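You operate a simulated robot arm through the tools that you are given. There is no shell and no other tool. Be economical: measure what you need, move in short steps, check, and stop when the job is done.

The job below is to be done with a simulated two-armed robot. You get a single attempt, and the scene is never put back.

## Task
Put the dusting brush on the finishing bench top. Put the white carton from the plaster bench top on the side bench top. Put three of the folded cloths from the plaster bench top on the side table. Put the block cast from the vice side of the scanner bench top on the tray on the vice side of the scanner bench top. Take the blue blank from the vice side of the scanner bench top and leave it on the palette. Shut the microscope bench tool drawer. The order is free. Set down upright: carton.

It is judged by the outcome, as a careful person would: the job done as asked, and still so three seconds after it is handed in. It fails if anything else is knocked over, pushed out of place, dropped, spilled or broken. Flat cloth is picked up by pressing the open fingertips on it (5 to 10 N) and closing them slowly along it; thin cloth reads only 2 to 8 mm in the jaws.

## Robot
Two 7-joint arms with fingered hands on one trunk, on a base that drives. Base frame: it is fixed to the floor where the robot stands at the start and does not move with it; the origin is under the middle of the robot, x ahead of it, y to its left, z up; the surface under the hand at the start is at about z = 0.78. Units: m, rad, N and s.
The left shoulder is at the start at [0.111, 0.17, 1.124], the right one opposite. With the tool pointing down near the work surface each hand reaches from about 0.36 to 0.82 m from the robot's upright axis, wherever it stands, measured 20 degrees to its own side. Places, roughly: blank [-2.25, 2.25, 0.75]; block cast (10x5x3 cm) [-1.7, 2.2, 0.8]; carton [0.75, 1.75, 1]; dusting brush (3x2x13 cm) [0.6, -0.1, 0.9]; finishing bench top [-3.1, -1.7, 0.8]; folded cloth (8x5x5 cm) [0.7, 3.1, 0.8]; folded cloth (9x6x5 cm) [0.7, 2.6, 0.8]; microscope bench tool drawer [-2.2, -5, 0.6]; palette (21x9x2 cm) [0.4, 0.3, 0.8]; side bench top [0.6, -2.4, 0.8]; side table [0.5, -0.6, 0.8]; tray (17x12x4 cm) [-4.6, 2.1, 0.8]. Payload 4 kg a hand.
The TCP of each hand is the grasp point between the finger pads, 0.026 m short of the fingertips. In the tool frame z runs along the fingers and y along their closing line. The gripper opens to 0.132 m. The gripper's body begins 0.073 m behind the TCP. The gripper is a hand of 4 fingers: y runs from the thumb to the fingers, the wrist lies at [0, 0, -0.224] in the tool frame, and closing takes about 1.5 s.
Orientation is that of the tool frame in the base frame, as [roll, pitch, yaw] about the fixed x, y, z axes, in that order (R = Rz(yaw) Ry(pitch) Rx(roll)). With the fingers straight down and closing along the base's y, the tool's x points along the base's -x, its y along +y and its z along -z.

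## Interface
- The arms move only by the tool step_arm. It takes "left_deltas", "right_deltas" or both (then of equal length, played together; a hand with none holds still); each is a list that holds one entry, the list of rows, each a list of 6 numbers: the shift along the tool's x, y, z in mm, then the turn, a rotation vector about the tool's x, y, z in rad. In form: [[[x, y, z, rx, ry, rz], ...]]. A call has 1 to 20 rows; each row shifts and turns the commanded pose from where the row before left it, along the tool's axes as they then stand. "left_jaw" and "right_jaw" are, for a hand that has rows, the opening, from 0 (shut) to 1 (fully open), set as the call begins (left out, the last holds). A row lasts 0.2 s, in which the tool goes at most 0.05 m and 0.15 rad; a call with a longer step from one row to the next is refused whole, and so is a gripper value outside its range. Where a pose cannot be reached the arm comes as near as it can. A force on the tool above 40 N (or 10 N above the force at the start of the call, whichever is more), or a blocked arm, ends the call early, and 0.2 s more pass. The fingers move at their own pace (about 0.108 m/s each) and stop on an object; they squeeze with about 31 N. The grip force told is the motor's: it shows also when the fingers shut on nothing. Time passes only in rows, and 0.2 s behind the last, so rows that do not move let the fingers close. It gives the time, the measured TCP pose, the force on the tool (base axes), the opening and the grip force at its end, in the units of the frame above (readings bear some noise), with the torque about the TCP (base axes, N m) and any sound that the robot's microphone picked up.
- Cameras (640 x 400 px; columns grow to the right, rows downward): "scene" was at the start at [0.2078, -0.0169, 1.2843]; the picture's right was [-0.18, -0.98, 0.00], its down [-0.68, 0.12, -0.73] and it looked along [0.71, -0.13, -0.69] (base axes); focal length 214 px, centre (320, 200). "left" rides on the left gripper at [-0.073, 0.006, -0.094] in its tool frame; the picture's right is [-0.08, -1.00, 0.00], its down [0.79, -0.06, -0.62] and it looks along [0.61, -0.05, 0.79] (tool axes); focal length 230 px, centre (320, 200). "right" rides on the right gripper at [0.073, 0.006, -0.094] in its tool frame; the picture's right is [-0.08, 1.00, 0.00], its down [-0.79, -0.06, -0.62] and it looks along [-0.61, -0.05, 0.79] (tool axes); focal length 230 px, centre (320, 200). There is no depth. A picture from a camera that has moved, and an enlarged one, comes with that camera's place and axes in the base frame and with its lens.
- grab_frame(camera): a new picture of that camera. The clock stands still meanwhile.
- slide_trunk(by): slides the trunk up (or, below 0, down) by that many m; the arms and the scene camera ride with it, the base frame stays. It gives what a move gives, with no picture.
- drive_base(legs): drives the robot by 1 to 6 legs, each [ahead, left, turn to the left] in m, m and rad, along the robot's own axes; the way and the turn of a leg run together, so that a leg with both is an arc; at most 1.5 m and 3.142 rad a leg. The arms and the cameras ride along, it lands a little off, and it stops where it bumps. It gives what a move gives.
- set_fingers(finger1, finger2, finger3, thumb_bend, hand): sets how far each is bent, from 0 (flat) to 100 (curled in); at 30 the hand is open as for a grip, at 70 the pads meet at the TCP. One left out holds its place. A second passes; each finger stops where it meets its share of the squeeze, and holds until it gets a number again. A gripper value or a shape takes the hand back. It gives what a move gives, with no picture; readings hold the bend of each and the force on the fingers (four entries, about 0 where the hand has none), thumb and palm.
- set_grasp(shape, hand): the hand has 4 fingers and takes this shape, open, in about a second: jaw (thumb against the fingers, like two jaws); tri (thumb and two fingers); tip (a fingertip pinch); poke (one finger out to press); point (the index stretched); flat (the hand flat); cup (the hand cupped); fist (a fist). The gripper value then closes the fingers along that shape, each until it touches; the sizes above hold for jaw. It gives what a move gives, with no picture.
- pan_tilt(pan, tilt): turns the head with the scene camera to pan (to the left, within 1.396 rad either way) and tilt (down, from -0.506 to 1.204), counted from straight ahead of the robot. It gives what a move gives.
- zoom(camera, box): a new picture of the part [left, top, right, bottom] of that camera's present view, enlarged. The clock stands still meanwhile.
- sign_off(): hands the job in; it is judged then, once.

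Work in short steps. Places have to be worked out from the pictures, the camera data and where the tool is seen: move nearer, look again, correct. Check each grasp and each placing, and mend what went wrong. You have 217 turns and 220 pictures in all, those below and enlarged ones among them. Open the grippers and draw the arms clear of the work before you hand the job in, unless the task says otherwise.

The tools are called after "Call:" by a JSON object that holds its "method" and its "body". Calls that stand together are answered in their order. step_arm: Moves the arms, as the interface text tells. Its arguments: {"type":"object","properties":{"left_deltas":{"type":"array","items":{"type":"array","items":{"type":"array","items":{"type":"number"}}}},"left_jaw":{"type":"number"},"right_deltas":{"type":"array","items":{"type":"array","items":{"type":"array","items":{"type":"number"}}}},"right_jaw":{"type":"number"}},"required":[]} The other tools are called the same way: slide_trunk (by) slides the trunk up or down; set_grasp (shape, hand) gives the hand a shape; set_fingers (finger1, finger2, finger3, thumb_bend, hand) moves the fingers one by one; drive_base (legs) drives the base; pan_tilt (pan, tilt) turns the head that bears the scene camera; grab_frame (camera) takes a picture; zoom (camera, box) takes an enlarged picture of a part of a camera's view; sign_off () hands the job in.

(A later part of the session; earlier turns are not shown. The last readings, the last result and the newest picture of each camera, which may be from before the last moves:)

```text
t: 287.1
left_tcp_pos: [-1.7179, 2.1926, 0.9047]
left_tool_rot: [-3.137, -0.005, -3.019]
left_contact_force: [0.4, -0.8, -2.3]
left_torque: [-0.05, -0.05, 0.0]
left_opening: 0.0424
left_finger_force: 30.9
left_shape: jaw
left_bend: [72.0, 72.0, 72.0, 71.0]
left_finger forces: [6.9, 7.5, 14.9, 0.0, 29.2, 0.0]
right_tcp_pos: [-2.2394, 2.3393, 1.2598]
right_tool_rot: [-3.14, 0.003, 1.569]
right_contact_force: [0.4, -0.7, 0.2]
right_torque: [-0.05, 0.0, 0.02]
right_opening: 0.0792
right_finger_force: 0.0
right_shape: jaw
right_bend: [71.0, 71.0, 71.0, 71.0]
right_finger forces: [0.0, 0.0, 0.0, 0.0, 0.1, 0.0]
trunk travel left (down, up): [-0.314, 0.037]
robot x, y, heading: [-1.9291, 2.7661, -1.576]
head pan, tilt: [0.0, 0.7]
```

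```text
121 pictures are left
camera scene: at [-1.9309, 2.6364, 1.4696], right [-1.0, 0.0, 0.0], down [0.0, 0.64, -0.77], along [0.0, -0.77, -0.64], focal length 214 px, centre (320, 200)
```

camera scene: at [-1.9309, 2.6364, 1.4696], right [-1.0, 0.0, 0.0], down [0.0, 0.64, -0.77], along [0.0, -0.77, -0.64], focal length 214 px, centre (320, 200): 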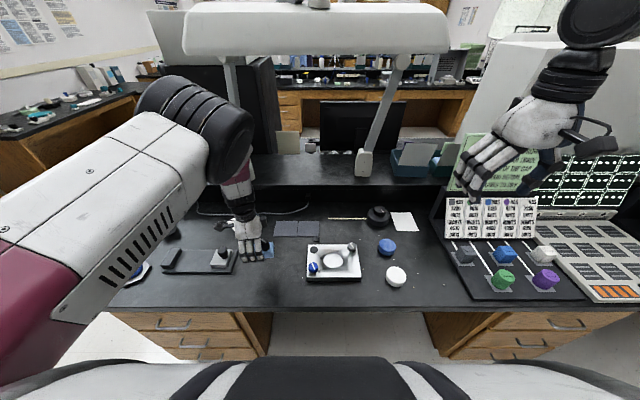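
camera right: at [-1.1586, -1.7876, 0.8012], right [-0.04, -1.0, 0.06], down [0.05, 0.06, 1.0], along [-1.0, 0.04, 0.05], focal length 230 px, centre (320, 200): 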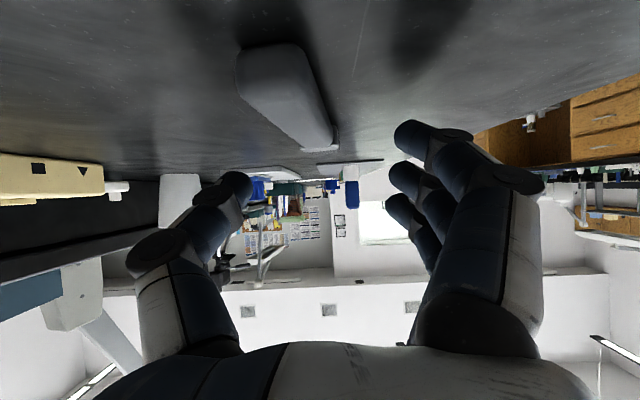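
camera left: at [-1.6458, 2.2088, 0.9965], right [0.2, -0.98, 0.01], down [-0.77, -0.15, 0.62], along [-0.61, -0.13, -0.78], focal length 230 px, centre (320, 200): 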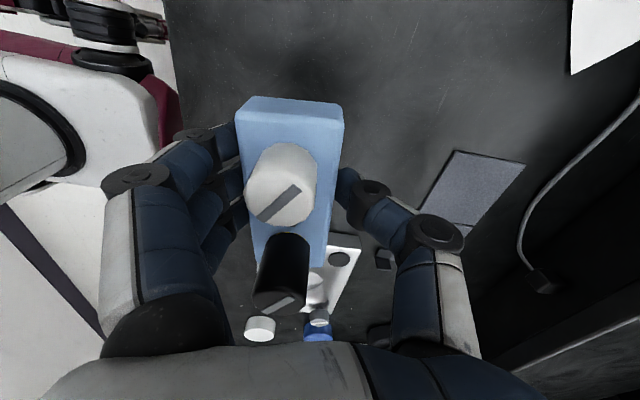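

Lower the trunk a bit, then bring the right hand low and forward above the blue blank at (-2.197, 2.095).

Call:
{"method": "slide_trunk", "body": {"by": -0.08}}

Call:
{"method": "step_arm", "body": {"right_deltas": [[[0, 0, 45, 0, 0, 0], [0, 0, 45, 0, 0, 0], [0, 0, 45, 0, 0, 0], [0, 0, 45, 0, 0, 0], [0, 0, 45, 0, 0, 0], [-40.7, 7, 0, 0, 0, 0], [-40.7, 7, 0, 0, 0, 0], [-40.7, 7, 0, 0, 0, 0], [-40.7, 7, 0, 0, 0, 0], [-40.7, 7, 0, 0, 0, 0], [-40.7, 7, 0, 0, 0, 0], [0, 0, 0, 0, 0, 0]]], "right_jaw": 0.9}}

Call:
{"method": "grab_frame", "body": {"camera": "right"}}

Call:
{"method": "grab_frame", "body": {"camera": "scene"}}

```text
t: 288.3
left_tcp_pos: [-1.7181, 2.1948, 0.8237]
left_tool_rot: [-3.136, -0.006, -3.017]
left_contact_force: [1.1, -0.1, -2.5]
left_torque: [-0.03, -0.02, -0.03]
left_opening: 0.0424
left_finger_force: 31.0
left_shape: jaw
left_bend: [72.0, 72.0, 72.0, 71.0]
left_finger forces: [6.9, 7.5, 14.9, 0.0, 29.0, 0.0]
right_tcp_pos: [-2.2395, 2.3414, 1.1792]
right_tool_rot: [-3.139, 0.003, 1.569]
right_contact_force: [-0.1, 0.5, 1.0]
right_torque: [0.0, -0.01, 0.01]
right_opening: 0.0791
right_finger_force: 0.0
right_shape: jaw
right_bend: [71.0, 71.0, 71.0, 71.0]
right_finger forces: [0.0, 0.0, 0.0, 0.0, 0.0, 0.0]
trunk travel left (down, up): [-0.234, 0.117]
robot x, y, heading: [-1.9303, 2.7626, -1.572]
head pan, tilt: [0.0, 0.7]
```

```text
t: 290.9
left_tcp_pos: [-1.7173, 2.1934, 0.8243]
left_tool_rot: [-3.135, -0.006, -3.018]
left_contact_force: [-0.9, -0.2, -3.3]
left_torque: [-0.02, -0.07, 0.0]
left_opening: 0.0423
left_finger_force: 30.6
left_shape: jaw
left_bend: [72.0, 72.0, 72.0, 71.0]
left_finger forces: [7.0, 7.5, 15.0, 0.0, 29.1, 0.0]
right_tcp_pos: [-2.1992, 2.0933, 0.9574]
right_tool_rot: [-3.141, 0.003, 1.571]
right_contact_force: [0.4, -0.3, -0.3]
right_torque: [-0.06, -0.01, 0.0]
right_opening: 0.1186
right_finger_force: 0.0
right_shape: jaw
right_bend: [48.0, 48.0, 48.0, 44.0]
right_finger forces: [0.1, 0.0, 0.0, 0.0, 0.0, 0.0]
trunk travel left (down, up): [-0.234, 0.117]
robot x, y, heading: [-1.9274, 2.7624, -1.573]
head pan, tilt: [0.0, 0.7]
```

```text
120 pictures are left
camera right: at [-2.1938, 2.1664, 1.0496], right [1.0, -0.08, 0.0], down [-0.06, -0.78, 0.62], along [-0.05, -0.62, -0.79], focal length 230 px, centre (320, 200)
```

right: 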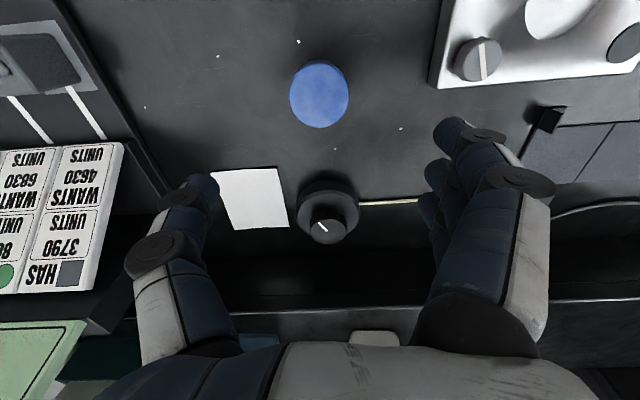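

```text
119 pictures are left
camera scene: at [-1.9314, 2.6201, 1.3884], right [-1.0, 0.0, 0.0], down [0.0, 0.64, -0.77], along [0.0, -0.77, -0.64], focal length 214 px, centre (320, 200)
```

scene: 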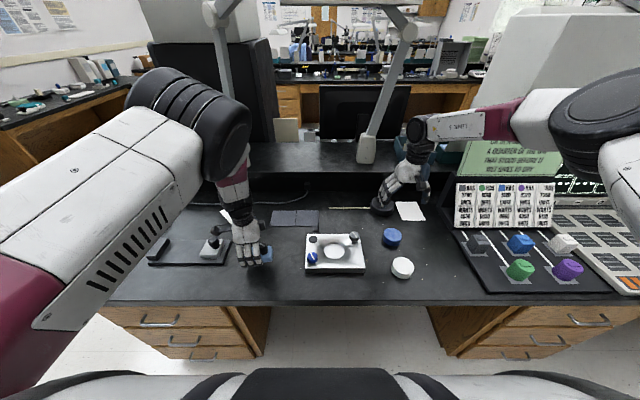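

Blank is right under the TCP. Descend to z≈0.784 and close.

Call:
{"method": "step_arm", "body": {"right_deltas": [[[0, 3, 45, 0, 0, 0], [0, 0, 45, 0, 0, 0], [0, 0, 45, 0, 0, 0], [0, 0, 30, 0, 0, 0], [0, 0, 8, 0, 0, 0], [0, 0, 0, 0, 0, 0]]]}}

Call:
{"method": "step_arm", "body": {"right_deltas": [[[0, 0, 0, 0, 0, 0], [0, 0, 0, 0, 0, 0], [0, 0, 0, 0, 0, 0], [0, 0, 0, 0, 0, 0], [0, 0, 0, 0, 0, 0], [0, 0, 0, 0, 0, 0], [0, 0, 0, 0, 0, 0]]], "right_jaw": 0}}

Call:
{"method": "grab_frame", "body": {"camera": "right"}}

```text
t: 292.3
left_tcp_pos: [-1.7177, 2.1941, 0.8253]
left_tool_rot: [-3.133, -0.008, -3.019]
left_contact_force: [0.1, 0.2, -3.1]
left_torque: [-0.07, -0.03, -0.02]
left_opening: 0.0424
left_finger_force: 30.9
left_shape: jaw
left_bend: [72.0, 72.0, 72.0, 71.0]
left_finger forces: [6.9, 7.5, 14.8, 0.0, 29.2, 0.1]
right_tcp_pos: [-2.1928, 2.0941, 0.7842]
right_tool_rot: [3.141, 0.007, 1.568]
right_contact_force: [-4.0, -0.9, 19.4]
right_torque: [0.13, -1.11, -0.04]
right_opening: 0.1186
right_finger_force: 0.0
right_shape: jaw
right_bend: [48.0, 48.0, 48.0, 44.0]
right_finger forces: [8.4, 5.9, 3.4, 0.0, 1.4, 0.0]
trunk travel left (down, up): [-0.234, 0.117]
robot x, y, heading: [-1.9327, 2.7626, -1.568]
head pan, tilt: [0.0, 0.7]
```

```text
t: 293.9
left_tcp_pos: [-1.7159, 2.1939, 0.8253]
left_tool_rot: [-3.133, -0.008, -3.018]
left_contact_force: [-0.7, 0.3, -2.8]
left_torque: [-0.05, -0.03, 0.0]
left_opening: 0.0425
left_finger_force: 31.3
left_shape: jaw
left_bend: [72.0, 72.0, 72.0, 71.0]
left_finger forces: [6.9, 7.5, 14.9, 0.0, 29.2, 0.1]
right_tcp_pos: [-2.1906, 2.0951, 0.7857]
right_tool_rot: [-3.14, 0.01, 1.569]
right_contact_force: [13.3, -0.7, 36.3]
right_torque: [0.47, -2.09, -0.21]
right_opening: 0.0534
right_finger_force: 31.1
right_shape: jaw
right_bend: [73.0, 73.0, 75.0, 73.0]
right_finger forces: [27.8, 27.2, 7.1, 0.0, 24.1, 0.0]
trunk travel left (down, up): [-0.234, 0.117]
robot x, y, heading: [-1.9271, 2.7616, -1.575]
head pan, tilt: [0.0, 0.7]
```

```text
118 pictures are left
camera right: at [-2.1848, 2.1676, 0.8784], right [1.0, -0.08, 0.0], down [-0.06, -0.78, 0.62], along [-0.05, -0.62, -0.78], focal length 230 px, centre (320, 200)
```

right: 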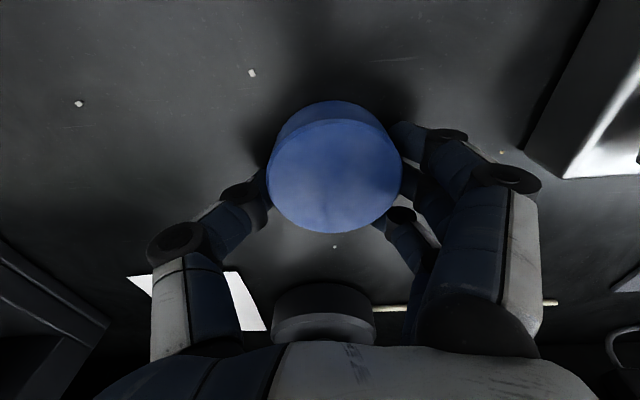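

Gripped. Lift the blank, check it, and draw the right hand back.

Call:
{"method": "step_arm", "body": {"right_deltas": [[[0, 0, -20, 0, 0, 0], [0, 0, -40, 0, 0, 0], [0, 0, -40, 0, 0, 0], [0, 0, -40, 0, 0, 0], [0, 0, -40, 0, 0, 0], [40, 0, -20, 0, 0, 0], [40, 0, -20, 0, 0, 0], [40, 0, -20, 0, 0, 0], [40, 0, -20, 0, 0, 0], [40, -10, -20, 0, 0, 0], [40, -10, 0, 0, 0, 0]]]}}

Call:
{"method": "grab_frame", "body": {"camera": "right"}}

```text
t: 296.3
left_tcp_pos: [-1.7185, 2.1929, 0.8237]
left_tool_rot: [-3.136, -0.006, -3.018]
left_contact_force: [0.7, 0.2, -3.1]
left_torque: [-0.07, -0.05, 0.01]
left_opening: 0.0423
left_finger_force: 30.7
left_shape: jaw
left_bend: [72.0, 72.0, 72.0, 71.0]
left_finger forces: [7.0, 7.5, 15.0, 0.0, 29.1, 0.0]
right_tcp_pos: [-2.2184, 2.3347, 1.0629]
right_tool_rot: [3.141, 0.001, 1.568]
right_contact_force: [-0.2, 0.7, -1.4]
right_torque: [-0.01, 0.02, -0.01]
right_opening: 0.0524
right_finger_force: 30.4
right_shape: jaw
right_bend: [73.0, 72.0, 75.0, 71.0]
right_finger forces: [13.5, 13.1, 5.2, 0.1, 30.4, 0.0]
trunk travel left (down, up): [-0.234, 0.117]
robot x, y, heading: [-1.9323, 2.768, -1.573]
head pan, tilt: [0.0, 0.7]
```

```text
117 pictures are left
camera right: at [-2.2119, 2.4066, 1.1557], right [1.0, -0.08, 0.0], down [-0.06, -0.78, 0.62], along [-0.05, -0.62, -0.79], focal length 230 px, centre (320, 200)
```

right: 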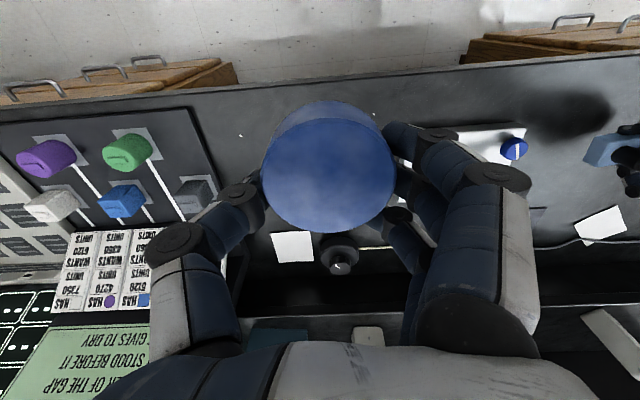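

Both held. Raise the trunk, back off, and strafe along the corridor toward the tray at x≈-4.6.

Call:
{"method": "slide_trunk", "body": {"by": 0.1}}

Call:
{"method": "drive_base", "body": {"legs": [[-0.28, 0, 0], [0, -1.3, 0], [0, -1.1, 0]]}}

Call:
{"method": "pan_tilt", "body": {"pan": -0.2, "tilt": 0.6}}

Call:
{"method": "grab_frame", "body": {"camera": "scene"}}

```text
t: 297.6
left_tcp_pos: [-1.7189, 2.1932, 0.924]
left_tool_rot: [-3.136, -0.004, -3.022]
left_contact_force: [0.0, -0.1, -3.0]
left_torque: [-0.06, -0.01, -0.05]
left_opening: 0.0426
left_finger_force: 30.9
left_shape: jaw
left_bend: [72.0, 72.0, 72.0, 71.0]
left_finger forces: [6.9, 7.5, 14.8, 0.0, 29.1, 0.0]
right_tcp_pos: [-2.2145, 2.3354, 1.1607]
right_tool_rot: [-3.141, 0.002, 1.569]
right_contact_force: [0.2, -0.4, -1.7]
right_torque: [-0.01, -0.02, 0.0]
right_opening: 0.0525
right_finger_force: 31.2
right_shape: jaw
right_bend: [73.0, 72.0, 75.0, 71.0]
right_finger forces: [13.4, 13.1, 5.3, 0.1, 30.4, 0.0]
trunk travel left (down, up): [-0.334, 0.017]
robot x, y, heading: [-1.9309, 2.7628, -1.572]
head pan, tilt: [0.0, 0.7]
```

```text
t: 320.7
left_tcp_pos: [-4.2062, 2.5355, 0.9239]
left_tool_rot: [-3.136, -0.004, -3.1]
left_contact_force: [-0.5, 1.3, -3.1]
left_torque: [-0.1, 0.0, 0.02]
left_opening: 0.0426
left_finger_force: 31.1
left_shape: jaw
left_bend: [72.0, 72.0, 72.0, 71.0]
left_finger forces: [6.9, 7.5, 14.8, 0.0, 29.2, 0.0]
right_tcp_pos: [-4.6881, 2.7166, 1.1609]
right_tool_rot: [-3.141, 0.001, 1.493]
right_contact_force: [0.3, -0.2, -2.4]
right_torque: [0.02, -0.01, 0.03]
right_opening: 0.0527
right_finger_force: 30.8
right_shape: jaw
right_bend: [73.0, 72.0, 75.0, 71.0]
right_finger forces: [13.5, 13.0, 5.3, 0.0, 30.3, 0.1]
trunk travel left (down, up): [-0.334, 0.017]
robot x, y, heading: [-4.3735, 3.1188, -1.652]
head pan, tilt: [0.0, 0.7]
```

```text
t: 321.4
left_tcp_pos: [-4.2043, 2.5339, 0.9246]
left_tool_rot: [-3.134, -0.004, -3.099]
left_contact_force: [-0.3, 1.0, -3.2]
left_torque: [-0.02, -0.03, 0.0]
left_opening: 0.0423
left_finger_force: 30.5
left_shape: jaw
left_bend: [72.0, 72.0, 72.0, 71.0]
left_finger forces: [7.0, 7.5, 14.8, 0.1, 29.0, 0.1]
right_tcp_pos: [-4.6879, 2.7151, 1.1615]
right_tool_rot: [3.141, 0.001, 1.493]
right_contact_force: [0.1, -0.5, -2.2]
right_torque: [0.0, 0.01, 0.01]
right_opening: 0.0526
right_finger_force: 31.0
right_shape: jaw
right_bend: [73.0, 72.0, 75.0, 71.0]
right_finger forces: [13.4, 13.2, 5.3, 0.0, 30.3, 0.0]
trunk travel left (down, up): [-0.334, 0.017]
robot x, y, heading: [-4.3723, 3.1232, -1.65]
head pan, tilt: [-0.201, 0.6]
```

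```text
116 pictures are left
camera scene: at [-4.4, 2.9942, 1.4979], right [-0.96, 0.28, 0.0], down [0.16, 0.54, -0.82], along [-0.23, -0.79, -0.57], focal length 214 px, centre (320, 200)
```

scene: 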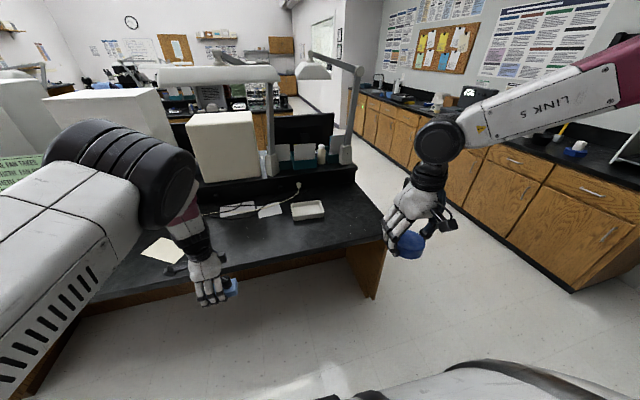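

Tray seen near (-4.60, 2.08). Zoom for its orientation and neighbours.

Call:
{"method": "zoom", "body": {"camera": "scene", "box": [220, 170, 380, 260]}}

```text
4.00 times, centred on (300, 215) of scene
camera zoom: at [-4.4, 2.9942, 1.4979], right [-0.96, 0.28, 0.0], down [0.16, 0.54, -0.82], along [-0.23, -0.79, -0.57], focal length 858 px, centre (400, 140)
```

zoom: 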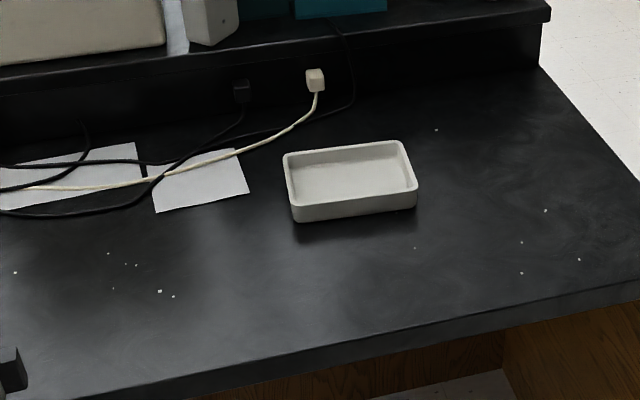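

The tray (centre ≈(-4.60,2.065), long axis along x) suits the block's orientation. Test extending the left hand 8 cm forward so the base needn't get too near.

Call:
{"method": "step_arm", "body": {"left_deltas": [[[0, -40, 0, 0, 0, 0], [0, -40, 0, 0, 0, 0], [0, 0, 0, 0, 0, 0]]]}}

```text
t: 322.2
left_tcp_pos: [-4.2033, 2.4552, 0.9245]
left_tool_rot: [-3.136, -0.005, -3.1]
left_contact_force: [-0.5, -0.3, -2.7]
left_torque: [-0.04, -0.01, 0.01]
left_opening: 0.0422
left_finger_force: 31.1
left_shape: jaw
left_bend: [72.0, 72.0, 72.0, 71.0]
left_finger forces: [6.9, 7.6, 14.9, 0.0, 29.1, 0.1]
right_tcp_pos: [-4.6887, 2.7166, 1.1617]
right_tool_rot: [3.14, 0.003, 1.492]
right_contact_force: [-0.7, 0.9, -2.9]
right_torque: [-0.03, -0.02, 0.03]
right_opening: 0.0524
right_finger_force: 30.9
right_shape: jaw
right_bend: [73.0, 72.0, 75.0, 71.0]
right_finger forces: [13.4, 13.1, 5.3, 0.0, 30.3, 0.0]
trunk travel left (down, up): [-0.334, 0.017]
robot x, y, heading: [-4.3731, 3.1209, -1.646]
head pan, tilt: [-0.201, 0.6]
```

Works. Lower 5 cm and drive most of the way so the block comes over the tray.

Call:
{"method": "slide_trunk", "body": {"by": -0.04}}

Call:
{"method": "drive_base", "body": {"legs": [[0.1, -0.373, 0], [0.24, 0, 0]]}}

Call:
{"method": "grab_frame", "body": {"camera": "scene"}}

Call:
{"method": "grab_frame", "body": {"camera": "left"}}

```text
t: 323.1
left_tcp_pos: [-4.2024, 2.4561, 0.8855]
left_tool_rot: [-3.134, -0.005, -3.099]
left_contact_force: [0.5, 0.8, -2.5]
left_torque: [-0.03, -0.01, 0.02]
left_opening: 0.0421
left_finger_force: 31.0
left_shape: jaw
left_bend: [72.0, 72.0, 72.0, 71.0]
left_finger forces: [7.0, 7.5, 14.9, 0.0, 29.0, 0.0]
right_tcp_pos: [-4.6884, 2.7162, 1.1216]
right_tool_rot: [-3.141, 0.002, 1.492]
right_contact_force: [-0.4, -0.1, -1.9]
right_torque: [0.01, 0.02, -0.01]
right_opening: 0.0524
right_finger_force: 31.1
right_shape: jaw
right_bend: [73.0, 72.0, 75.0, 71.0]
right_finger forces: [13.4, 13.1, 5.3, 0.0, 30.3, 0.0]
trunk travel left (down, up): [-0.294, 0.057]
robot x, y, heading: [-4.3725, 3.1188, -1.644]
head pan, tilt: [-0.201, 0.6]
```

```text
t: 328.3
left_tcp_pos: [-4.5875, 2.1455, 0.884]
left_tool_rot: [-3.136, -0.005, -3.082]
left_contact_force: [-0.2, -0.5, -3.6]
left_torque: [-0.04, 0.0, -0.03]
left_opening: 0.0424
left_finger_force: 30.8
left_shape: jaw
left_bend: [72.0, 72.0, 72.0, 71.0]
left_finger forces: [7.0, 7.4, 14.7, 0.0, 29.1, 0.0]
right_tcp_pos: [-5.0776, 2.3974, 1.1219]
right_tool_rot: [-3.139, 0.001, 1.509]
right_contact_force: [0.0, -0.1, -1.3]
right_torque: [0.01, 0.0, 0.01]
right_opening: 0.0525
right_finger_force: 31.1
right_shape: jaw
right_bend: [73.0, 72.0, 75.0, 71.0]
right_finger forces: [13.4, 12.9, 5.2, 0.0, 30.4, 0.0]
trunk travel left (down, up): [-0.294, 0.057]
robot x, y, heading: [-4.7697, 2.8126, -1.632]
head pan, tilt: [-0.201, 0.6]
```

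```text
114 pictures are left
camera scene: at [-4.794, 2.6785, 1.4579], right [-0.97, 0.26, 0.0], down [0.15, 0.55, -0.82], along [-0.21, -0.8, -0.57], focal length 214 px, centre (320, 200)
```

scene: 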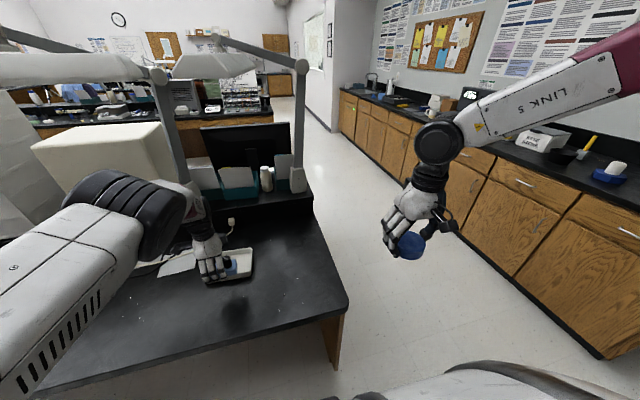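

```text
113 pictures are left
camera left: at [-4.5135, 2.1566, 0.9773], right [0.14, -0.99, 0.01], down [-0.78, -0.1, 0.62], along [-0.61, -0.09, -0.78], focal length 230 px, centre (320, 200)
```

left: 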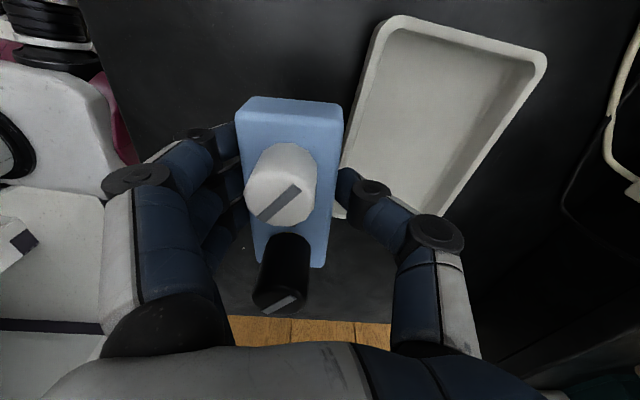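

Need (-16, -103) mm more. Drive the base ahead 0.104 m and 1 cm right.

Call:
{"method": "drive_base", "body": {"legs": [[0.104, -0.01, 0]]}}

Call:
{"method": "grab_frame", "body": {"camera": "left"}}

Call:
{"method": "zoom", "body": {"camera": "scene", "box": [140, 200, 320, 310]}}

```text
t: 329.5
left_tcp_pos: [-4.6042, 2.0429, 0.8841]
left_tool_rot: [-3.137, -0.003, -3.085]
left_contact_force: [0.3, -0.6, -3.6]
left_torque: [-0.05, -0.01, 0.0]
left_opening: 0.0421
left_finger_force: 30.5
left_shape: jaw
left_bend: [72.0, 72.0, 72.0, 71.0]
left_finger forces: [7.0, 7.5, 14.8, 0.0, 29.0, 0.0]
right_tcp_pos: [-5.0954, 2.2946, 1.1223]
right_tool_rot: [-3.141, 0.002, 1.506]
right_contact_force: [-0.1, 0.0, -2.1]
right_torque: [-0.04, 0.02, 0.0]
right_opening: 0.0526
right_finger_force: 30.7
right_shape: jaw
right_bend: [73.0, 72.0, 75.0, 71.0]
right_finger forces: [13.4, 13.0, 5.2, 0.0, 30.3, 0.0]
trunk travel left (down, up): [-0.294, 0.057]
robot x, y, heading: [-4.786, 2.7085, -1.637]
head pan, tilt: [-0.201, 0.6]
```

```text
112 pictures are left
camera left: at [-4.5315, 2.0535, 0.9774], right [0.13, -0.99, 0.01], down [-0.78, -0.1, 0.62], along [-0.61, -0.09, -0.78], focal length 230 px, centre (320, 200)
```

left: 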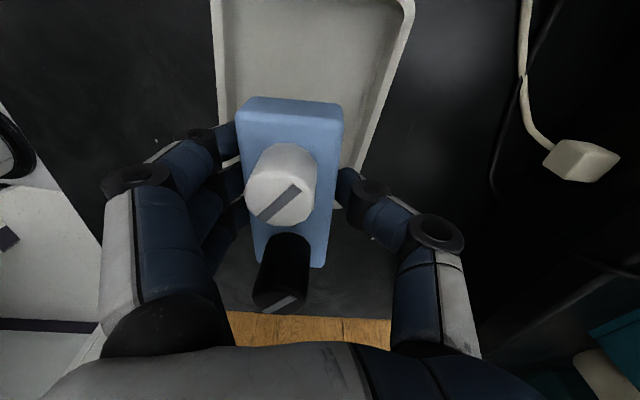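

```text
3.56 times, centred on (230, 255) of scene
camera zoom: at [-4.8107, 2.576, 1.4579], right [-0.96, 0.26, 0.0], down [0.15, 0.55, -0.82], along [-0.22, -0.8, -0.57], focal length 763 px, centre (640, 4)
```

zoom: 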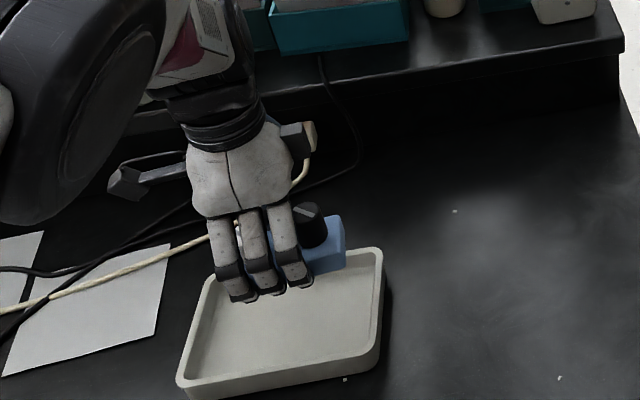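

Block is centred over the tray. Lower with the trunk.

Call:
{"method": "slide_trunk", "body": {"by": -0.08}}

Call:
{"method": "grab_frame", "body": {"camera": "left"}}

Call:
{"method": "zoom", "body": {"camera": "scene", "box": [140, 200, 320, 310]}}

```text
t: 330.6
left_tcp_pos: [-4.6055, 2.0446, 0.8051]
left_tool_rot: [-3.134, -0.007, -3.086]
left_contact_force: [0.2, -0.1, -3.8]
left_torque: [-0.06, -0.02, 0.02]
left_opening: 0.0422
left_finger_force: 30.5
left_shape: jaw
left_bend: [72.0, 72.0, 72.0, 71.0]
left_finger forces: [7.0, 7.5, 14.8, 0.1, 29.1, 0.0]
right_tcp_pos: [-5.0946, 2.2966, 1.0435]
right_tool_rot: [3.141, 0.004, 1.505]
right_contact_force: [0.2, -0.3, -1.5]
right_torque: [0.02, -0.01, -0.03]
right_opening: 0.0522
right_finger_force: 31.3
right_shape: jaw
right_bend: [73.0, 72.0, 75.0, 71.0]
right_finger forces: [13.4, 13.0, 5.3, 0.1, 30.2, 0.0]
trunk travel left (down, up): [-0.214, 0.137]
robot x, y, heading: [-4.7887, 2.7085, -1.636]
head pan, tilt: [-0.201, 0.6]
```

```text
110 pictures are left
camera left: at [-4.5311, 2.0546, 0.8988], right [0.13, -0.99, 0.01], down [-0.78, -0.1, 0.62], along [-0.62, -0.09, -0.78], focal length 230 px, centre (320, 200)
```

left: 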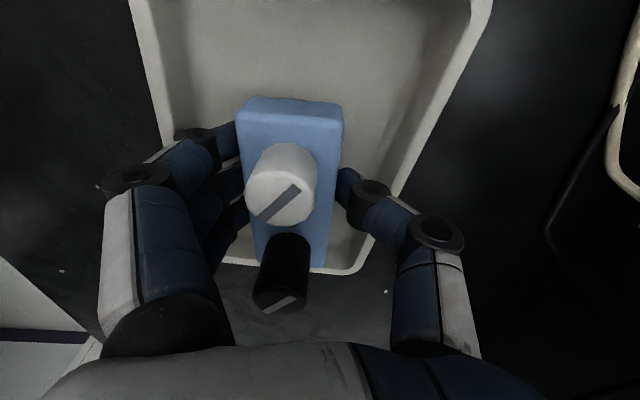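

```text
3.56 times, centred on (230, 255) of scene
camera zoom: at [-4.812, 2.5526, 1.3767], right [-0.96, 0.26, 0.0], down [0.15, 0.54, -0.83], along [-0.22, -0.8, -0.56], focal length 763 px, centre (640, 4)
```

zoom: 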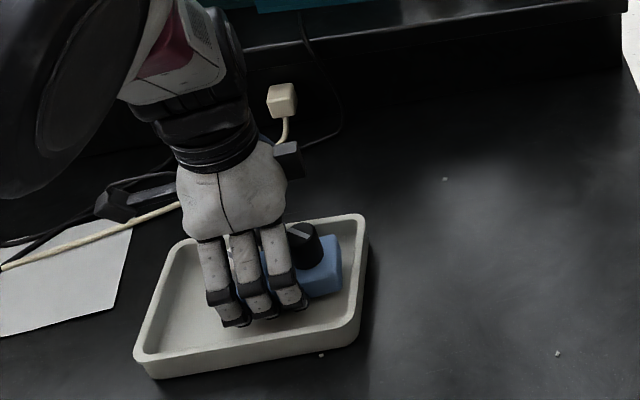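

Nearly in; shift 12 mm toward +x for centring, then lower the last ~8 mm.

Call:
{"method": "step_arm", "body": {"left_deltas": [[[-12, 5, 0, 0, 0, 0], [0, 0, 0, 0, 0, 0]]]}}

Call:
{"method": "slide_trunk", "body": {"by": -0.01}}

Call:
{"method": "grab_frame", "body": {"camera": "left"}}

```text
t: 331.2
left_tcp_pos: [-4.5927, 2.0468, 0.805]
left_tool_rot: [-3.134, -0.005, -3.086]
left_contact_force: [-0.4, 0.0, -2.3]
left_torque: [-0.03, -0.02, -0.01]
left_opening: 0.0422
left_finger_force: 30.2
left_shape: jaw
left_bend: [72.0, 72.0, 72.0, 71.0]
left_finger forces: [7.0, 7.5, 14.7, 0.0, 29.1, 0.0]
right_tcp_pos: [-5.0949, 2.2965, 1.0421]
right_tool_rot: [-3.14, 0.002, 1.506]
right_contact_force: [-0.6, 0.2, -1.1]
right_torque: [0.03, -0.03, 0.01]
right_opening: 0.0525
right_finger_force: 30.9
right_shape: jaw
right_bend: [73.0, 72.0, 75.0, 71.0]
right_finger forces: [13.4, 13.0, 5.3, 0.0, 30.2, 0.0]
trunk travel left (down, up): [-0.214, 0.137]
robot x, y, heading: [-4.7868, 2.7074, -1.636]
head pan, tilt: [-0.201, 0.6]
```

```text
t: 331.8
left_tcp_pos: [-4.5931, 2.0499, 0.7971]
left_tool_rot: [-3.13, -0.007, -3.086]
left_contact_force: [1.2, 2.1, 20.2]
left_torque: [1.14, -0.06, -0.12]
left_opening: 0.0423
left_finger_force: 31.4
left_shape: jaw
left_bend: [72.0, 72.0, 72.0, 71.0]
left_finger forces: [16.9, 10.7, 21.9, 0.0, 26.7, 0.1]
right_tcp_pos: [-5.0954, 2.2986, 1.0331]
right_tool_rot: [-3.139, 0.006, 1.505]
right_contact_force: [-0.2, -0.4, -2.7]
right_torque: [-0.01, 0.02, 0.0]
right_opening: 0.0524
right_finger_force: 31.2
right_shape: jaw
right_bend: [73.0, 72.0, 75.0, 71.0]
right_finger forces: [13.4, 13.2, 5.3, 0.2, 30.1, 0.0]
trunk travel left (down, up): [-0.204, 0.147]
robot x, y, heading: [-4.7857, 2.7095, -1.632]
head pan, tilt: [-0.201, 0.6]
```

```text
108 pictures are left
camera left: at [-4.5195, 2.0602, 0.8905], right [0.13, -0.99, 0.01], down [-0.78, -0.1, 0.62], along [-0.62, -0.09, -0.78], focal length 230 px, centre (320, 200)
```

left: 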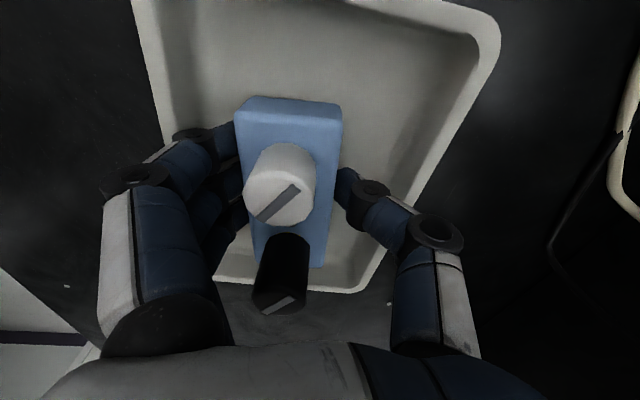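

Contact with the tray floor, but the fingers are near the +y wall. Raise 3 mm, shift 9 mm to -y, then open just a little.

Call:
{"method": "step_arm", "body": {"left_deltas": [[[0, 0, -3, 0, 0, 0], [0, -9, 0, 0, 0, 0], [0, 0, 0, 0, 0, 0]]]}}

Call:
{"method": "step_arm", "body": {"left_deltas": [[[0, 0, 0, 0, 0, 0], [0, 0, 0, 0, 0, 0], [0, 0, 0, 0, 0, 0], [0, 0, 0, 0, 0, 0]]], "left_jaw": 0.47}}

Call:
{"method": "grab_frame", "body": {"camera": "left"}}

```text
t: 332.6
left_tcp_pos: [-4.5946, 2.0414, 0.7971]
left_tool_rot: [-3.133, -0.004, -3.084]
left_contact_force: [-1.5, 2.0, 14.7]
left_torque: [0.82, 0.09, 0.04]
left_opening: 0.0428
left_finger_force: 30.9
left_shape: jaw
left_bend: [72.0, 72.0, 72.0, 71.0]
left_finger forces: [11.1, 10.2, 21.0, 0.0, 26.7, 0.0]
right_tcp_pos: [-5.0947, 2.2973, 1.0327]
right_tool_rot: [3.142, 0.004, 1.507]
right_contact_force: [0.6, -0.1, -3.3]
right_torque: [-0.02, 0.02, 0.01]
right_opening: 0.0525
right_finger_force: 30.5
right_shape: jaw
right_bend: [73.0, 72.0, 75.0, 71.0]
right_finger forces: [13.5, 13.1, 5.2, 0.1, 30.2, 0.0]
trunk travel left (down, up): [-0.204, 0.147]
robot x, y, heading: [-4.7861, 2.7063, -1.633]
head pan, tilt: [-0.201, 0.6]
```

```text
t: 333.6
left_tcp_pos: [-4.5932, 2.0406, 0.7961]
left_tool_rot: [-3.133, -0.004, -3.084]
left_contact_force: [0.1, 5.0, 9.9]
left_torque: [0.11, -0.08, -0.03]
left_opening: 0.053
left_finger_force: 0.0
left_shape: jaw
left_bend: [74.0, 74.0, 74.0, 70.0]
left_finger forces: [3.1, 2.7, 2.3, 0.0, 7.8, 0.0]
right_tcp_pos: [-5.0947, 2.2979, 1.0319]
right_tool_rot: [3.14, 0.004, 1.506]
right_contact_force: [-0.9, -0.1, -2.4]
right_torque: [0.0, 0.01, 0.01]
right_opening: 0.0524
right_finger_force: 30.8
right_shape: jaw
right_bend: [73.0, 72.0, 75.0, 71.0]
right_finger forces: [13.4, 13.1, 5.3, 0.0, 30.2, 0.0]
trunk travel left (down, up): [-0.204, 0.147]
robot x, y, heading: [-4.7884, 2.7067, -1.637]
head pan, tilt: [-0.201, 0.6]
```

```text
107 pictures are left
camera left: at [-4.5199, 2.0516, 0.8901], right [0.13, -0.99, 0.01], down [-0.78, -0.1, 0.62], along [-0.61, -0.09, -0.78], focal length 230 px, centre (320, 200)
```

left: 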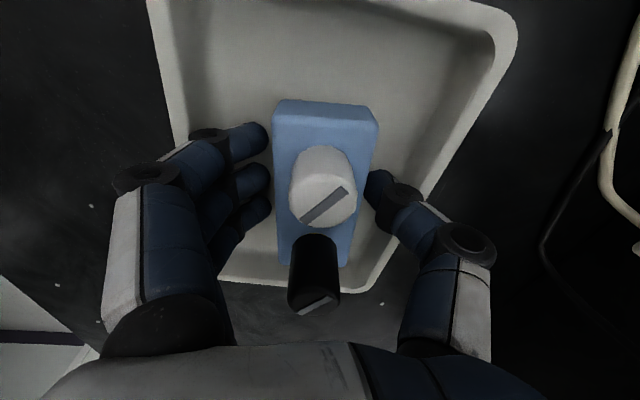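

Block released in the tray. Nudge away 3 mm and lift via the trunk.

Call:
{"method": "step_arm", "body": {"left_deltas": [[[0, -3, 0, 0, 0, 0], [0, 0, 0, 0, 0, 0]]]}}

Call:
{"method": "slide_trunk", "body": {"by": 0.12}}

Call:
{"method": "grab_frame", "body": {"camera": "left"}}

```text
t: 334.2
left_tcp_pos: [-4.5935, 2.0372, 0.7971]
left_tool_rot: [-3.134, -0.005, -3.085]
left_contact_force: [-0.4, 2.7, 8.7]
left_torque: [0.1, 0.0, 0.02]
left_opening: 0.0544
left_finger_force: 0.1
left_shape: jaw
left_bend: [74.0, 74.0, 74.0, 70.0]
left_finger forces: [3.1, 2.2, 1.6, 0.1, 6.4, 0.1]
right_tcp_pos: [-5.0951, 2.2974, 1.0317]
right_tool_rot: [3.141, 0.004, 1.507]
right_contact_force: [0.2, 0.0, -2.6]
right_torque: [-0.02, 0.01, 0.0]
right_opening: 0.0526
right_finger_force: 30.6
right_shape: jaw
right_bend: [73.0, 72.0, 75.0, 71.0]
right_finger forces: [13.3, 13.1, 5.3, 0.0, 30.1, 0.0]
trunk travel left (down, up): [-0.204, 0.147]
robot x, y, heading: [-4.783, 2.7048, -1.636]
head pan, tilt: [-0.201, 0.6]
```

```text
t: 335.7
left_tcp_pos: [-4.5933, 2.0375, 0.917]
left_tool_rot: [-3.137, -0.005, -3.085]
left_contact_force: [-0.1, -0.5, 0.5]
left_torque: [0.0, 0.04, 0.0]
left_opening: 0.0612
left_finger_force: 0.1
left_shape: jaw
left_bend: [73.0, 73.0, 73.0, 70.0]
left_finger forces: [0.0, 0.0, 0.0, 0.1, 0.0, 0.1]
right_tcp_pos: [-5.0943, 2.297, 1.1505]
right_tool_rot: [-3.14, 0.002, 1.505]
right_contact_force: [-0.4, 0.0, -1.6]
right_torque: [-0.01, -0.02, -0.01]
right_opening: 0.0525
right_finger_force: 31.4
right_shape: jaw
right_bend: [73.0, 72.0, 75.0, 71.0]
right_finger forces: [13.4, 13.0, 5.3, 0.0, 30.3, 0.0]
trunk travel left (down, up): [-0.324, 0.027]
robot x, y, heading: [-4.7858, 2.7071, -1.637]
head pan, tilt: [-0.201, 0.6]
```

```text
106 pictures are left
camera left: at [-4.5191, 2.0478, 1.0104], right [0.13, -0.99, 0.01], down [-0.78, -0.1, 0.62], along [-0.61, -0.09, -0.78], focal length 230 px, centre (320, 200)
```

left: 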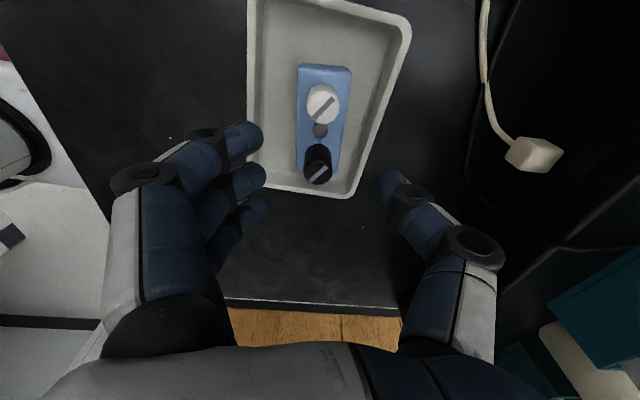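

Block cast is in the tray. Back away and restore the left hand's orientation.

Call:
{"method": "drive_base", "body": {"legs": [[-0.38, 0, 0.06]]}}

Call:
{"method": "step_arm", "body": {"left_deltas": [[[0, 30, -40, 0, 0, 0.145], [0, 30, -40, 0, 0, 0.145], [0, 0, -30, 0, 0, 0.145], [0, 0, 0, 0, 0, 0.145], [0, 0, 0, 0, 0, 0.145], [0, 0, 0, 0, 0, 0.145], [0, 0, 0, 0, 0, 0.145], [0, 0, 0, 0, 0, 0.145], [0, 0, 0, 0, 0, 0.145], [0, 0, 0, 0, 0, 0.145], [0, 0, 0, 0, 0, 0.06], [0, 30, 0, 0, 0, 0], [0, 0, 0, 0, 0, 0]]], "left_jaw": 1}}

```text
t: 338.1
left_tcp_pos: [-4.5373, 2.4363, 0.9178]
left_tool_rot: [-3.136, -0.006, -3.02]
left_contact_force: [0.2, -0.1, 0.4]
left_torque: [0.03, 0.0, 0.01]
left_opening: 0.0613
left_finger_force: 0.0
left_shape: jaw
left_bend: [73.0, 73.0, 73.0, 70.0]
left_finger forces: [0.0, 0.1, 0.0, 0.0, 0.1, 0.0]
right_tcp_pos: [-5.0559, 2.6625, 1.1514]
right_tool_rot: [-3.141, 0.001, 1.575]
right_contact_force: [-0.4, 0.2, -1.7]
right_torque: [-0.04, -0.01, 0.0]
right_opening: 0.0526
right_finger_force: 30.9
right_shape: jaw
right_bend: [73.0, 72.0, 75.0, 71.0]
right_finger forces: [13.3, 13.0, 5.3, 0.0, 30.2, 0.0]
trunk travel left (down, up): [-0.324, 0.027]
robot x, y, heading: [-4.7731, 3.0887, -1.567]
head pan, tilt: [-0.201, 0.6]
```

```text
t: 340.9
left_tcp_pos: [-4.5103, 2.5014, 1.0277]
left_tool_rot: [-3.137, 0.008, 1.753]
left_contact_force: [0.1, 0.4, 0.0]
left_torque: [0.04, 0.03, -0.03]
left_opening: 0.1319
left_finger_force: 0.1
left_shape: jaw
left_bend: [30.0, 30.0, 30.0, 30.0]
left_finger forces: [0.0, 0.0, 0.1, 0.0, 0.0, 0.0]
right_tcp_pos: [-5.0552, 2.6625, 1.1509]
right_tool_rot: [3.14, 0.0, 1.573]
right_contact_force: [-1.4, 0.7, -1.9]
right_torque: [-0.01, 0.01, -0.01]
right_opening: 0.0527
right_finger_force: 31.3
right_shape: jaw
right_bend: [73.0, 72.0, 75.0, 71.0]
right_finger forces: [13.4, 13.0, 5.3, 0.1, 30.2, 0.1]
trunk travel left (down, up): [-0.324, 0.027]
robot x, y, heading: [-4.7719, 3.0904, -1.567]
head pan, tilt: [-0.201, 0.6]
```

Finish straightening the left hand, then strafe back to the plaster-bench end.

Call:
{"method": "step_arm", "body": {"left_deltas": [[[0, 0, 0, 0, 0, 0.09], [0, 0, 0, 0, 0, 0.089], [35, 0, -30, 0, 0, 0], [35, 0, -30, 0, 0, 0], [35, 0, -30, 0, 0, 0], [0, 0, 0, 0, 0, 0]]]}}

Call:
{"method": "drive_base", "body": {"legs": [[0, 1.45, 0], [0, 1.45, 0], [0, 1.3, 0], [0, 0, 1.57]]}}

Call:
{"method": "pan_tilt", "body": {"pan": -0.35, "tilt": 0.4}}

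Call:
{"method": "grab_frame", "body": {"camera": "scene"}}

```text
t: 342.4
left_tcp_pos: [-4.5064, 2.6073, 1.1154]
left_tool_rot: [-3.135, 0.007, 1.572]
left_contact_force: [0.0, 0.0, 0.0]
left_torque: [0.06, 0.0, 0.0]
left_opening: 0.1318
left_finger_force: 0.1
left_shape: jaw
left_bend: [30.0, 30.0, 30.0, 30.0]
left_finger forces: [0.0, 0.0, 0.0, 0.1, 0.0, 0.0]
right_tcp_pos: [-5.054, 2.6605, 1.1508]
right_tool_rot: [-3.14, 0.0, 1.573]
right_contact_force: [0.3, -1.4, -1.5]
right_torque: [-0.04, 0.01, -0.01]
right_opening: 0.0524
right_finger_force: 31.2
right_shape: jaw
right_bend: [73.0, 72.0, 75.0, 71.0]
right_finger forces: [13.5, 13.1, 5.3, 0.0, 30.2, 0.0]
trunk travel left (down, up): [-0.324, 0.027]
robot x, y, heading: [-4.774, 3.0919, -1.572]
head pan, tilt: [-0.201, 0.6]
```

```text
t: 382.1
left_tcp_pos: [-0.1578, 3.2749, 1.1162]
left_tool_rot: [-3.138, 0.007, 3.12]
left_contact_force: [0.5, 1.1, 0.6]
left_torque: [-0.01, 0.01, -0.01]
left_opening: 0.132
left_finger_force: 0.0
left_shape: jaw
left_bend: [30.0, 30.0, 30.0, 30.0]
left_finger forces: [0.0, 0.1, 0.0, 0.0, 0.1, 0.1]
right_tcp_pos: [-0.2234, 2.7294, 1.151]
right_tool_rot: [-3.141, 0.002, 3.119]
right_contact_force: [-0.9, -0.1, -1.5]
right_torque: [-0.02, -0.01, -0.03]
right_opening: 0.0521
right_finger_force: 31.2
right_shape: jaw
right_bend: [73.0, 72.0, 75.0, 71.0]
right_finger forces: [13.2, 13.0, 5.4, 0.0, 29.8, 0.0]
trunk travel left (down, up): [-0.324, 0.027]
robot x, y, heading: [-0.6491, 3.0168, -0.02]
head pan, tilt: [-0.201, 0.6]
```

```text
t: 382.8
left_tcp_pos: [-0.158, 3.2754, 1.1162]
left_tool_rot: [-3.136, 0.007, 3.121]
left_contact_force: [-0.3, -0.3, 0.0]
left_torque: [0.0, 0.01, 0.04]
left_opening: 0.1317
left_finger_force: 0.1
left_shape: jaw
left_bend: [30.0, 30.0, 30.0, 30.0]
left_finger forces: [0.0, 0.0, 0.0, 0.0, 0.0, 0.0]
right_tcp_pos: [-0.2252, 2.729, 1.1515]
right_tool_rot: [-3.141, 0.002, 3.122]
right_contact_force: [-0.1, 0.4, -1.9]
right_torque: [0.03, -0.03, 0.0]
right_opening: 0.0522
right_finger_force: 31.1
right_shape: jaw
right_bend: [73.0, 72.0, 75.0, 71.0]
right_finger forces: [13.3, 12.8, 5.5, 0.1, 29.8, 0.0]
trunk travel left (down, up): [-0.324, 0.027]
robot x, y, heading: [-0.6482, 3.017, -0.023]
head pan, tilt: [-0.351, 0.4]
```

```text
105 pictures are left
camera scene: at [-0.5212, 2.9833, 1.5063], right [-0.36, -0.93, 0.0], down [-0.36, 0.14, -0.92], along [0.86, -0.33, -0.39], focal length 214 px, centre (320, 200)
```

scene: 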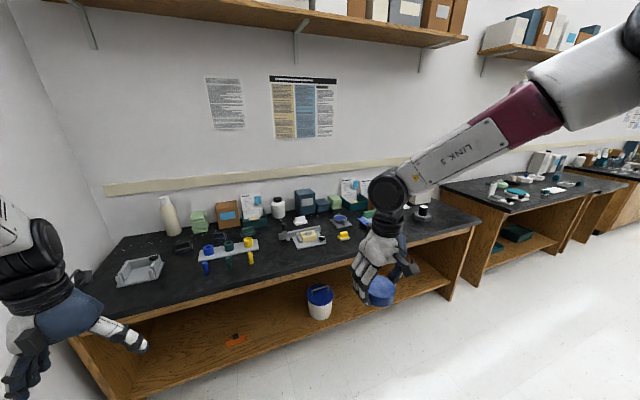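

Zoom in on the plaster bench items.

Call:
{"method": "zoom", "body": {"camera": "scene", "box": [110, 180, 270, 290]}}

Call:
{"method": "zoom", "body": {"camera": "scene", "box": [250, 160, 450, 270]}}

```text
3.64 times, centred on (190, 235) of scene
camera zoom: at [-0.5212, 2.9833, 1.5063], right [-0.36, -0.93, 0.0], down [-0.36, 0.14, -0.92], along [0.86, -0.33, -0.39], focal length 780 px, centre (793, 73)
```

zoom: 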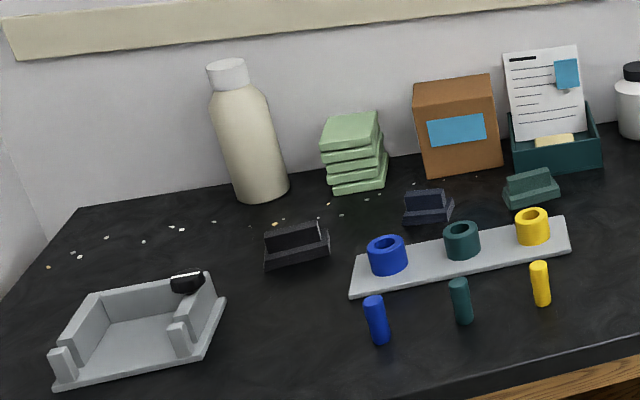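

```text
3.20 times, centred on (350, 215) of scene
camera zoom: at [-0.5212, 2.9833, 1.5063], right [-0.36, -0.93, 0.0], down [-0.36, 0.14, -0.92], along [0.86, -0.33, -0.39], focal length 686 px, centre (224, 152)
```

zoom: 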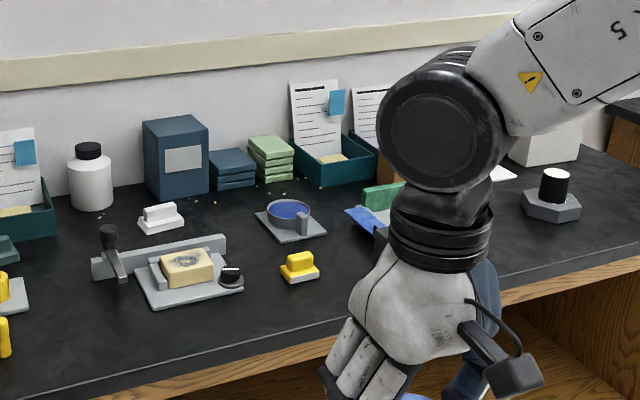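

Small saddle-like items and stacks are on the bench. Drive closer to inspect the candidate cloths with the wrist camera.

Call:
{"method": "drive_base", "body": {"legs": [[0.4, -0.15, 0.02]]}}

Call:
{"method": "pan_tilt", "body": {"pan": 0.15, "tilt": 0.75}}

Call:
{"method": "grab_frame", "body": {"camera": "scene"}}

Call:
{"method": "zoom", "body": {"camera": "scene", "box": [200, 60, 420, 200]}}

```text
t: 385.5
left_tcp_pos: [0.2321, 3.1394, 1.1166]
left_tool_rot: [-3.136, 0.008, -3.126]
left_contact_force: [0.1, 0.1, -0.4]
left_torque: [0.03, 0.0, 0.05]
left_opening: 0.1322
left_finger_force: 0.1
left_shape: jaw
left_bend: [30.0, 30.0, 30.0, 30.0]
left_finger forces: [0.1, 0.1, 0.0, 0.0, 0.1, 0.0]
right_tcp_pos: [0.1845, 2.5927, 1.1518]
right_tool_rot: [3.141, 0.002, -3.126]
right_contact_force: [0.0, 0.5, -2.2]
right_torque: [-0.01, -0.01, -0.01]
right_opening: 0.0524
right_finger_force: 31.3
right_shape: jaw
right_bend: [73.0, 72.0, 75.0, 71.0]
right_finger forces: [13.3, 13.0, 5.4, 0.1, 29.9, 0.1]
trunk travel left (down, up): [-0.324, 0.027]
robot x, y, heading: [-0.2502, 2.865, 0.016]
head pan, tilt: [-0.351, 0.4]
```

```text
t: 386.4
left_tcp_pos: [0.2318, 3.141, 1.1159]
left_tool_rot: [-3.136, 0.007, -3.126]
left_contact_force: [0.1, 0.7, 0.3]
left_torque: [0.01, 0.02, 0.0]
left_opening: 0.1321
left_finger_force: 0.0
left_shape: jaw
left_bend: [30.0, 30.0, 30.0, 30.0]
left_finger forces: [0.0, 0.0, 0.1, 0.0, 0.0, 0.0]
right_tcp_pos: [0.1847, 2.5926, 1.1516]
right_tool_rot: [-3.14, 0.002, -3.127]
right_contact_force: [0.3, 0.4, -2.0]
right_torque: [0.0, 0.0, 0.01]
right_opening: 0.0522
right_finger_force: 30.7
right_shape: jaw
right_bend: [73.0, 72.0, 75.0, 71.0]
right_finger forces: [13.4, 12.9, 5.4, 0.1, 29.8, 0.0]
trunk travel left (down, up): [-0.324, 0.027]
robot x, y, heading: [-0.2531, 2.8693, 0.016]
head pan, tilt: [0.15, 0.75]
```

```text
102 pictures are left
camera scene: at [-0.1265, 2.8807, 1.4753], right [0.16, -0.99, 0.0], down [-0.67, -0.11, -0.73], along [0.72, 0.12, -0.68], focal length 214 px, centre (320, 200)
```

scene: 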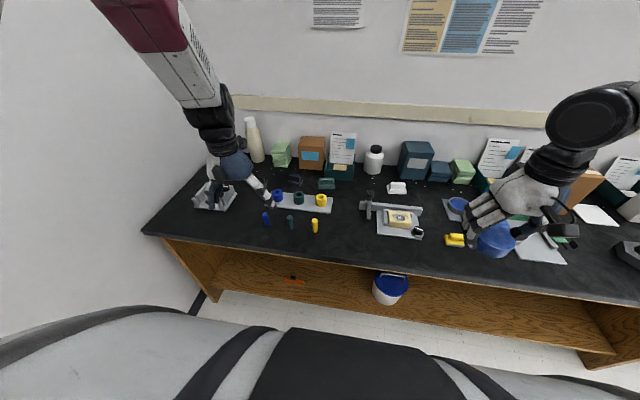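

```text
2.86 times, centred on (310, 130) of scene
camera zoom: at [-0.1265, 2.8807, 1.4753], right [0.16, -0.99, 0.0], down [-0.67, -0.11, -0.73], along [0.72, 0.12, -0.68], focal length 613 px, centre (349, 400)
```

zoom: 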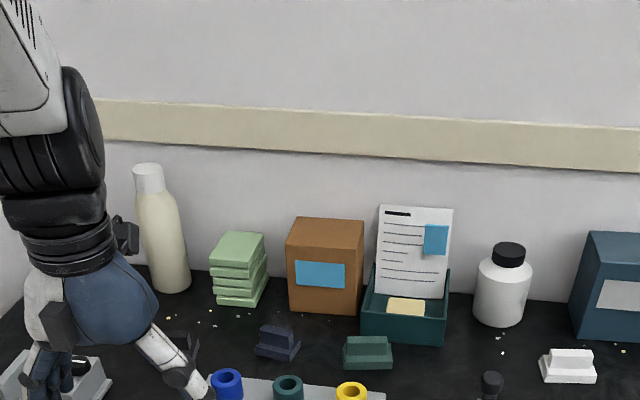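

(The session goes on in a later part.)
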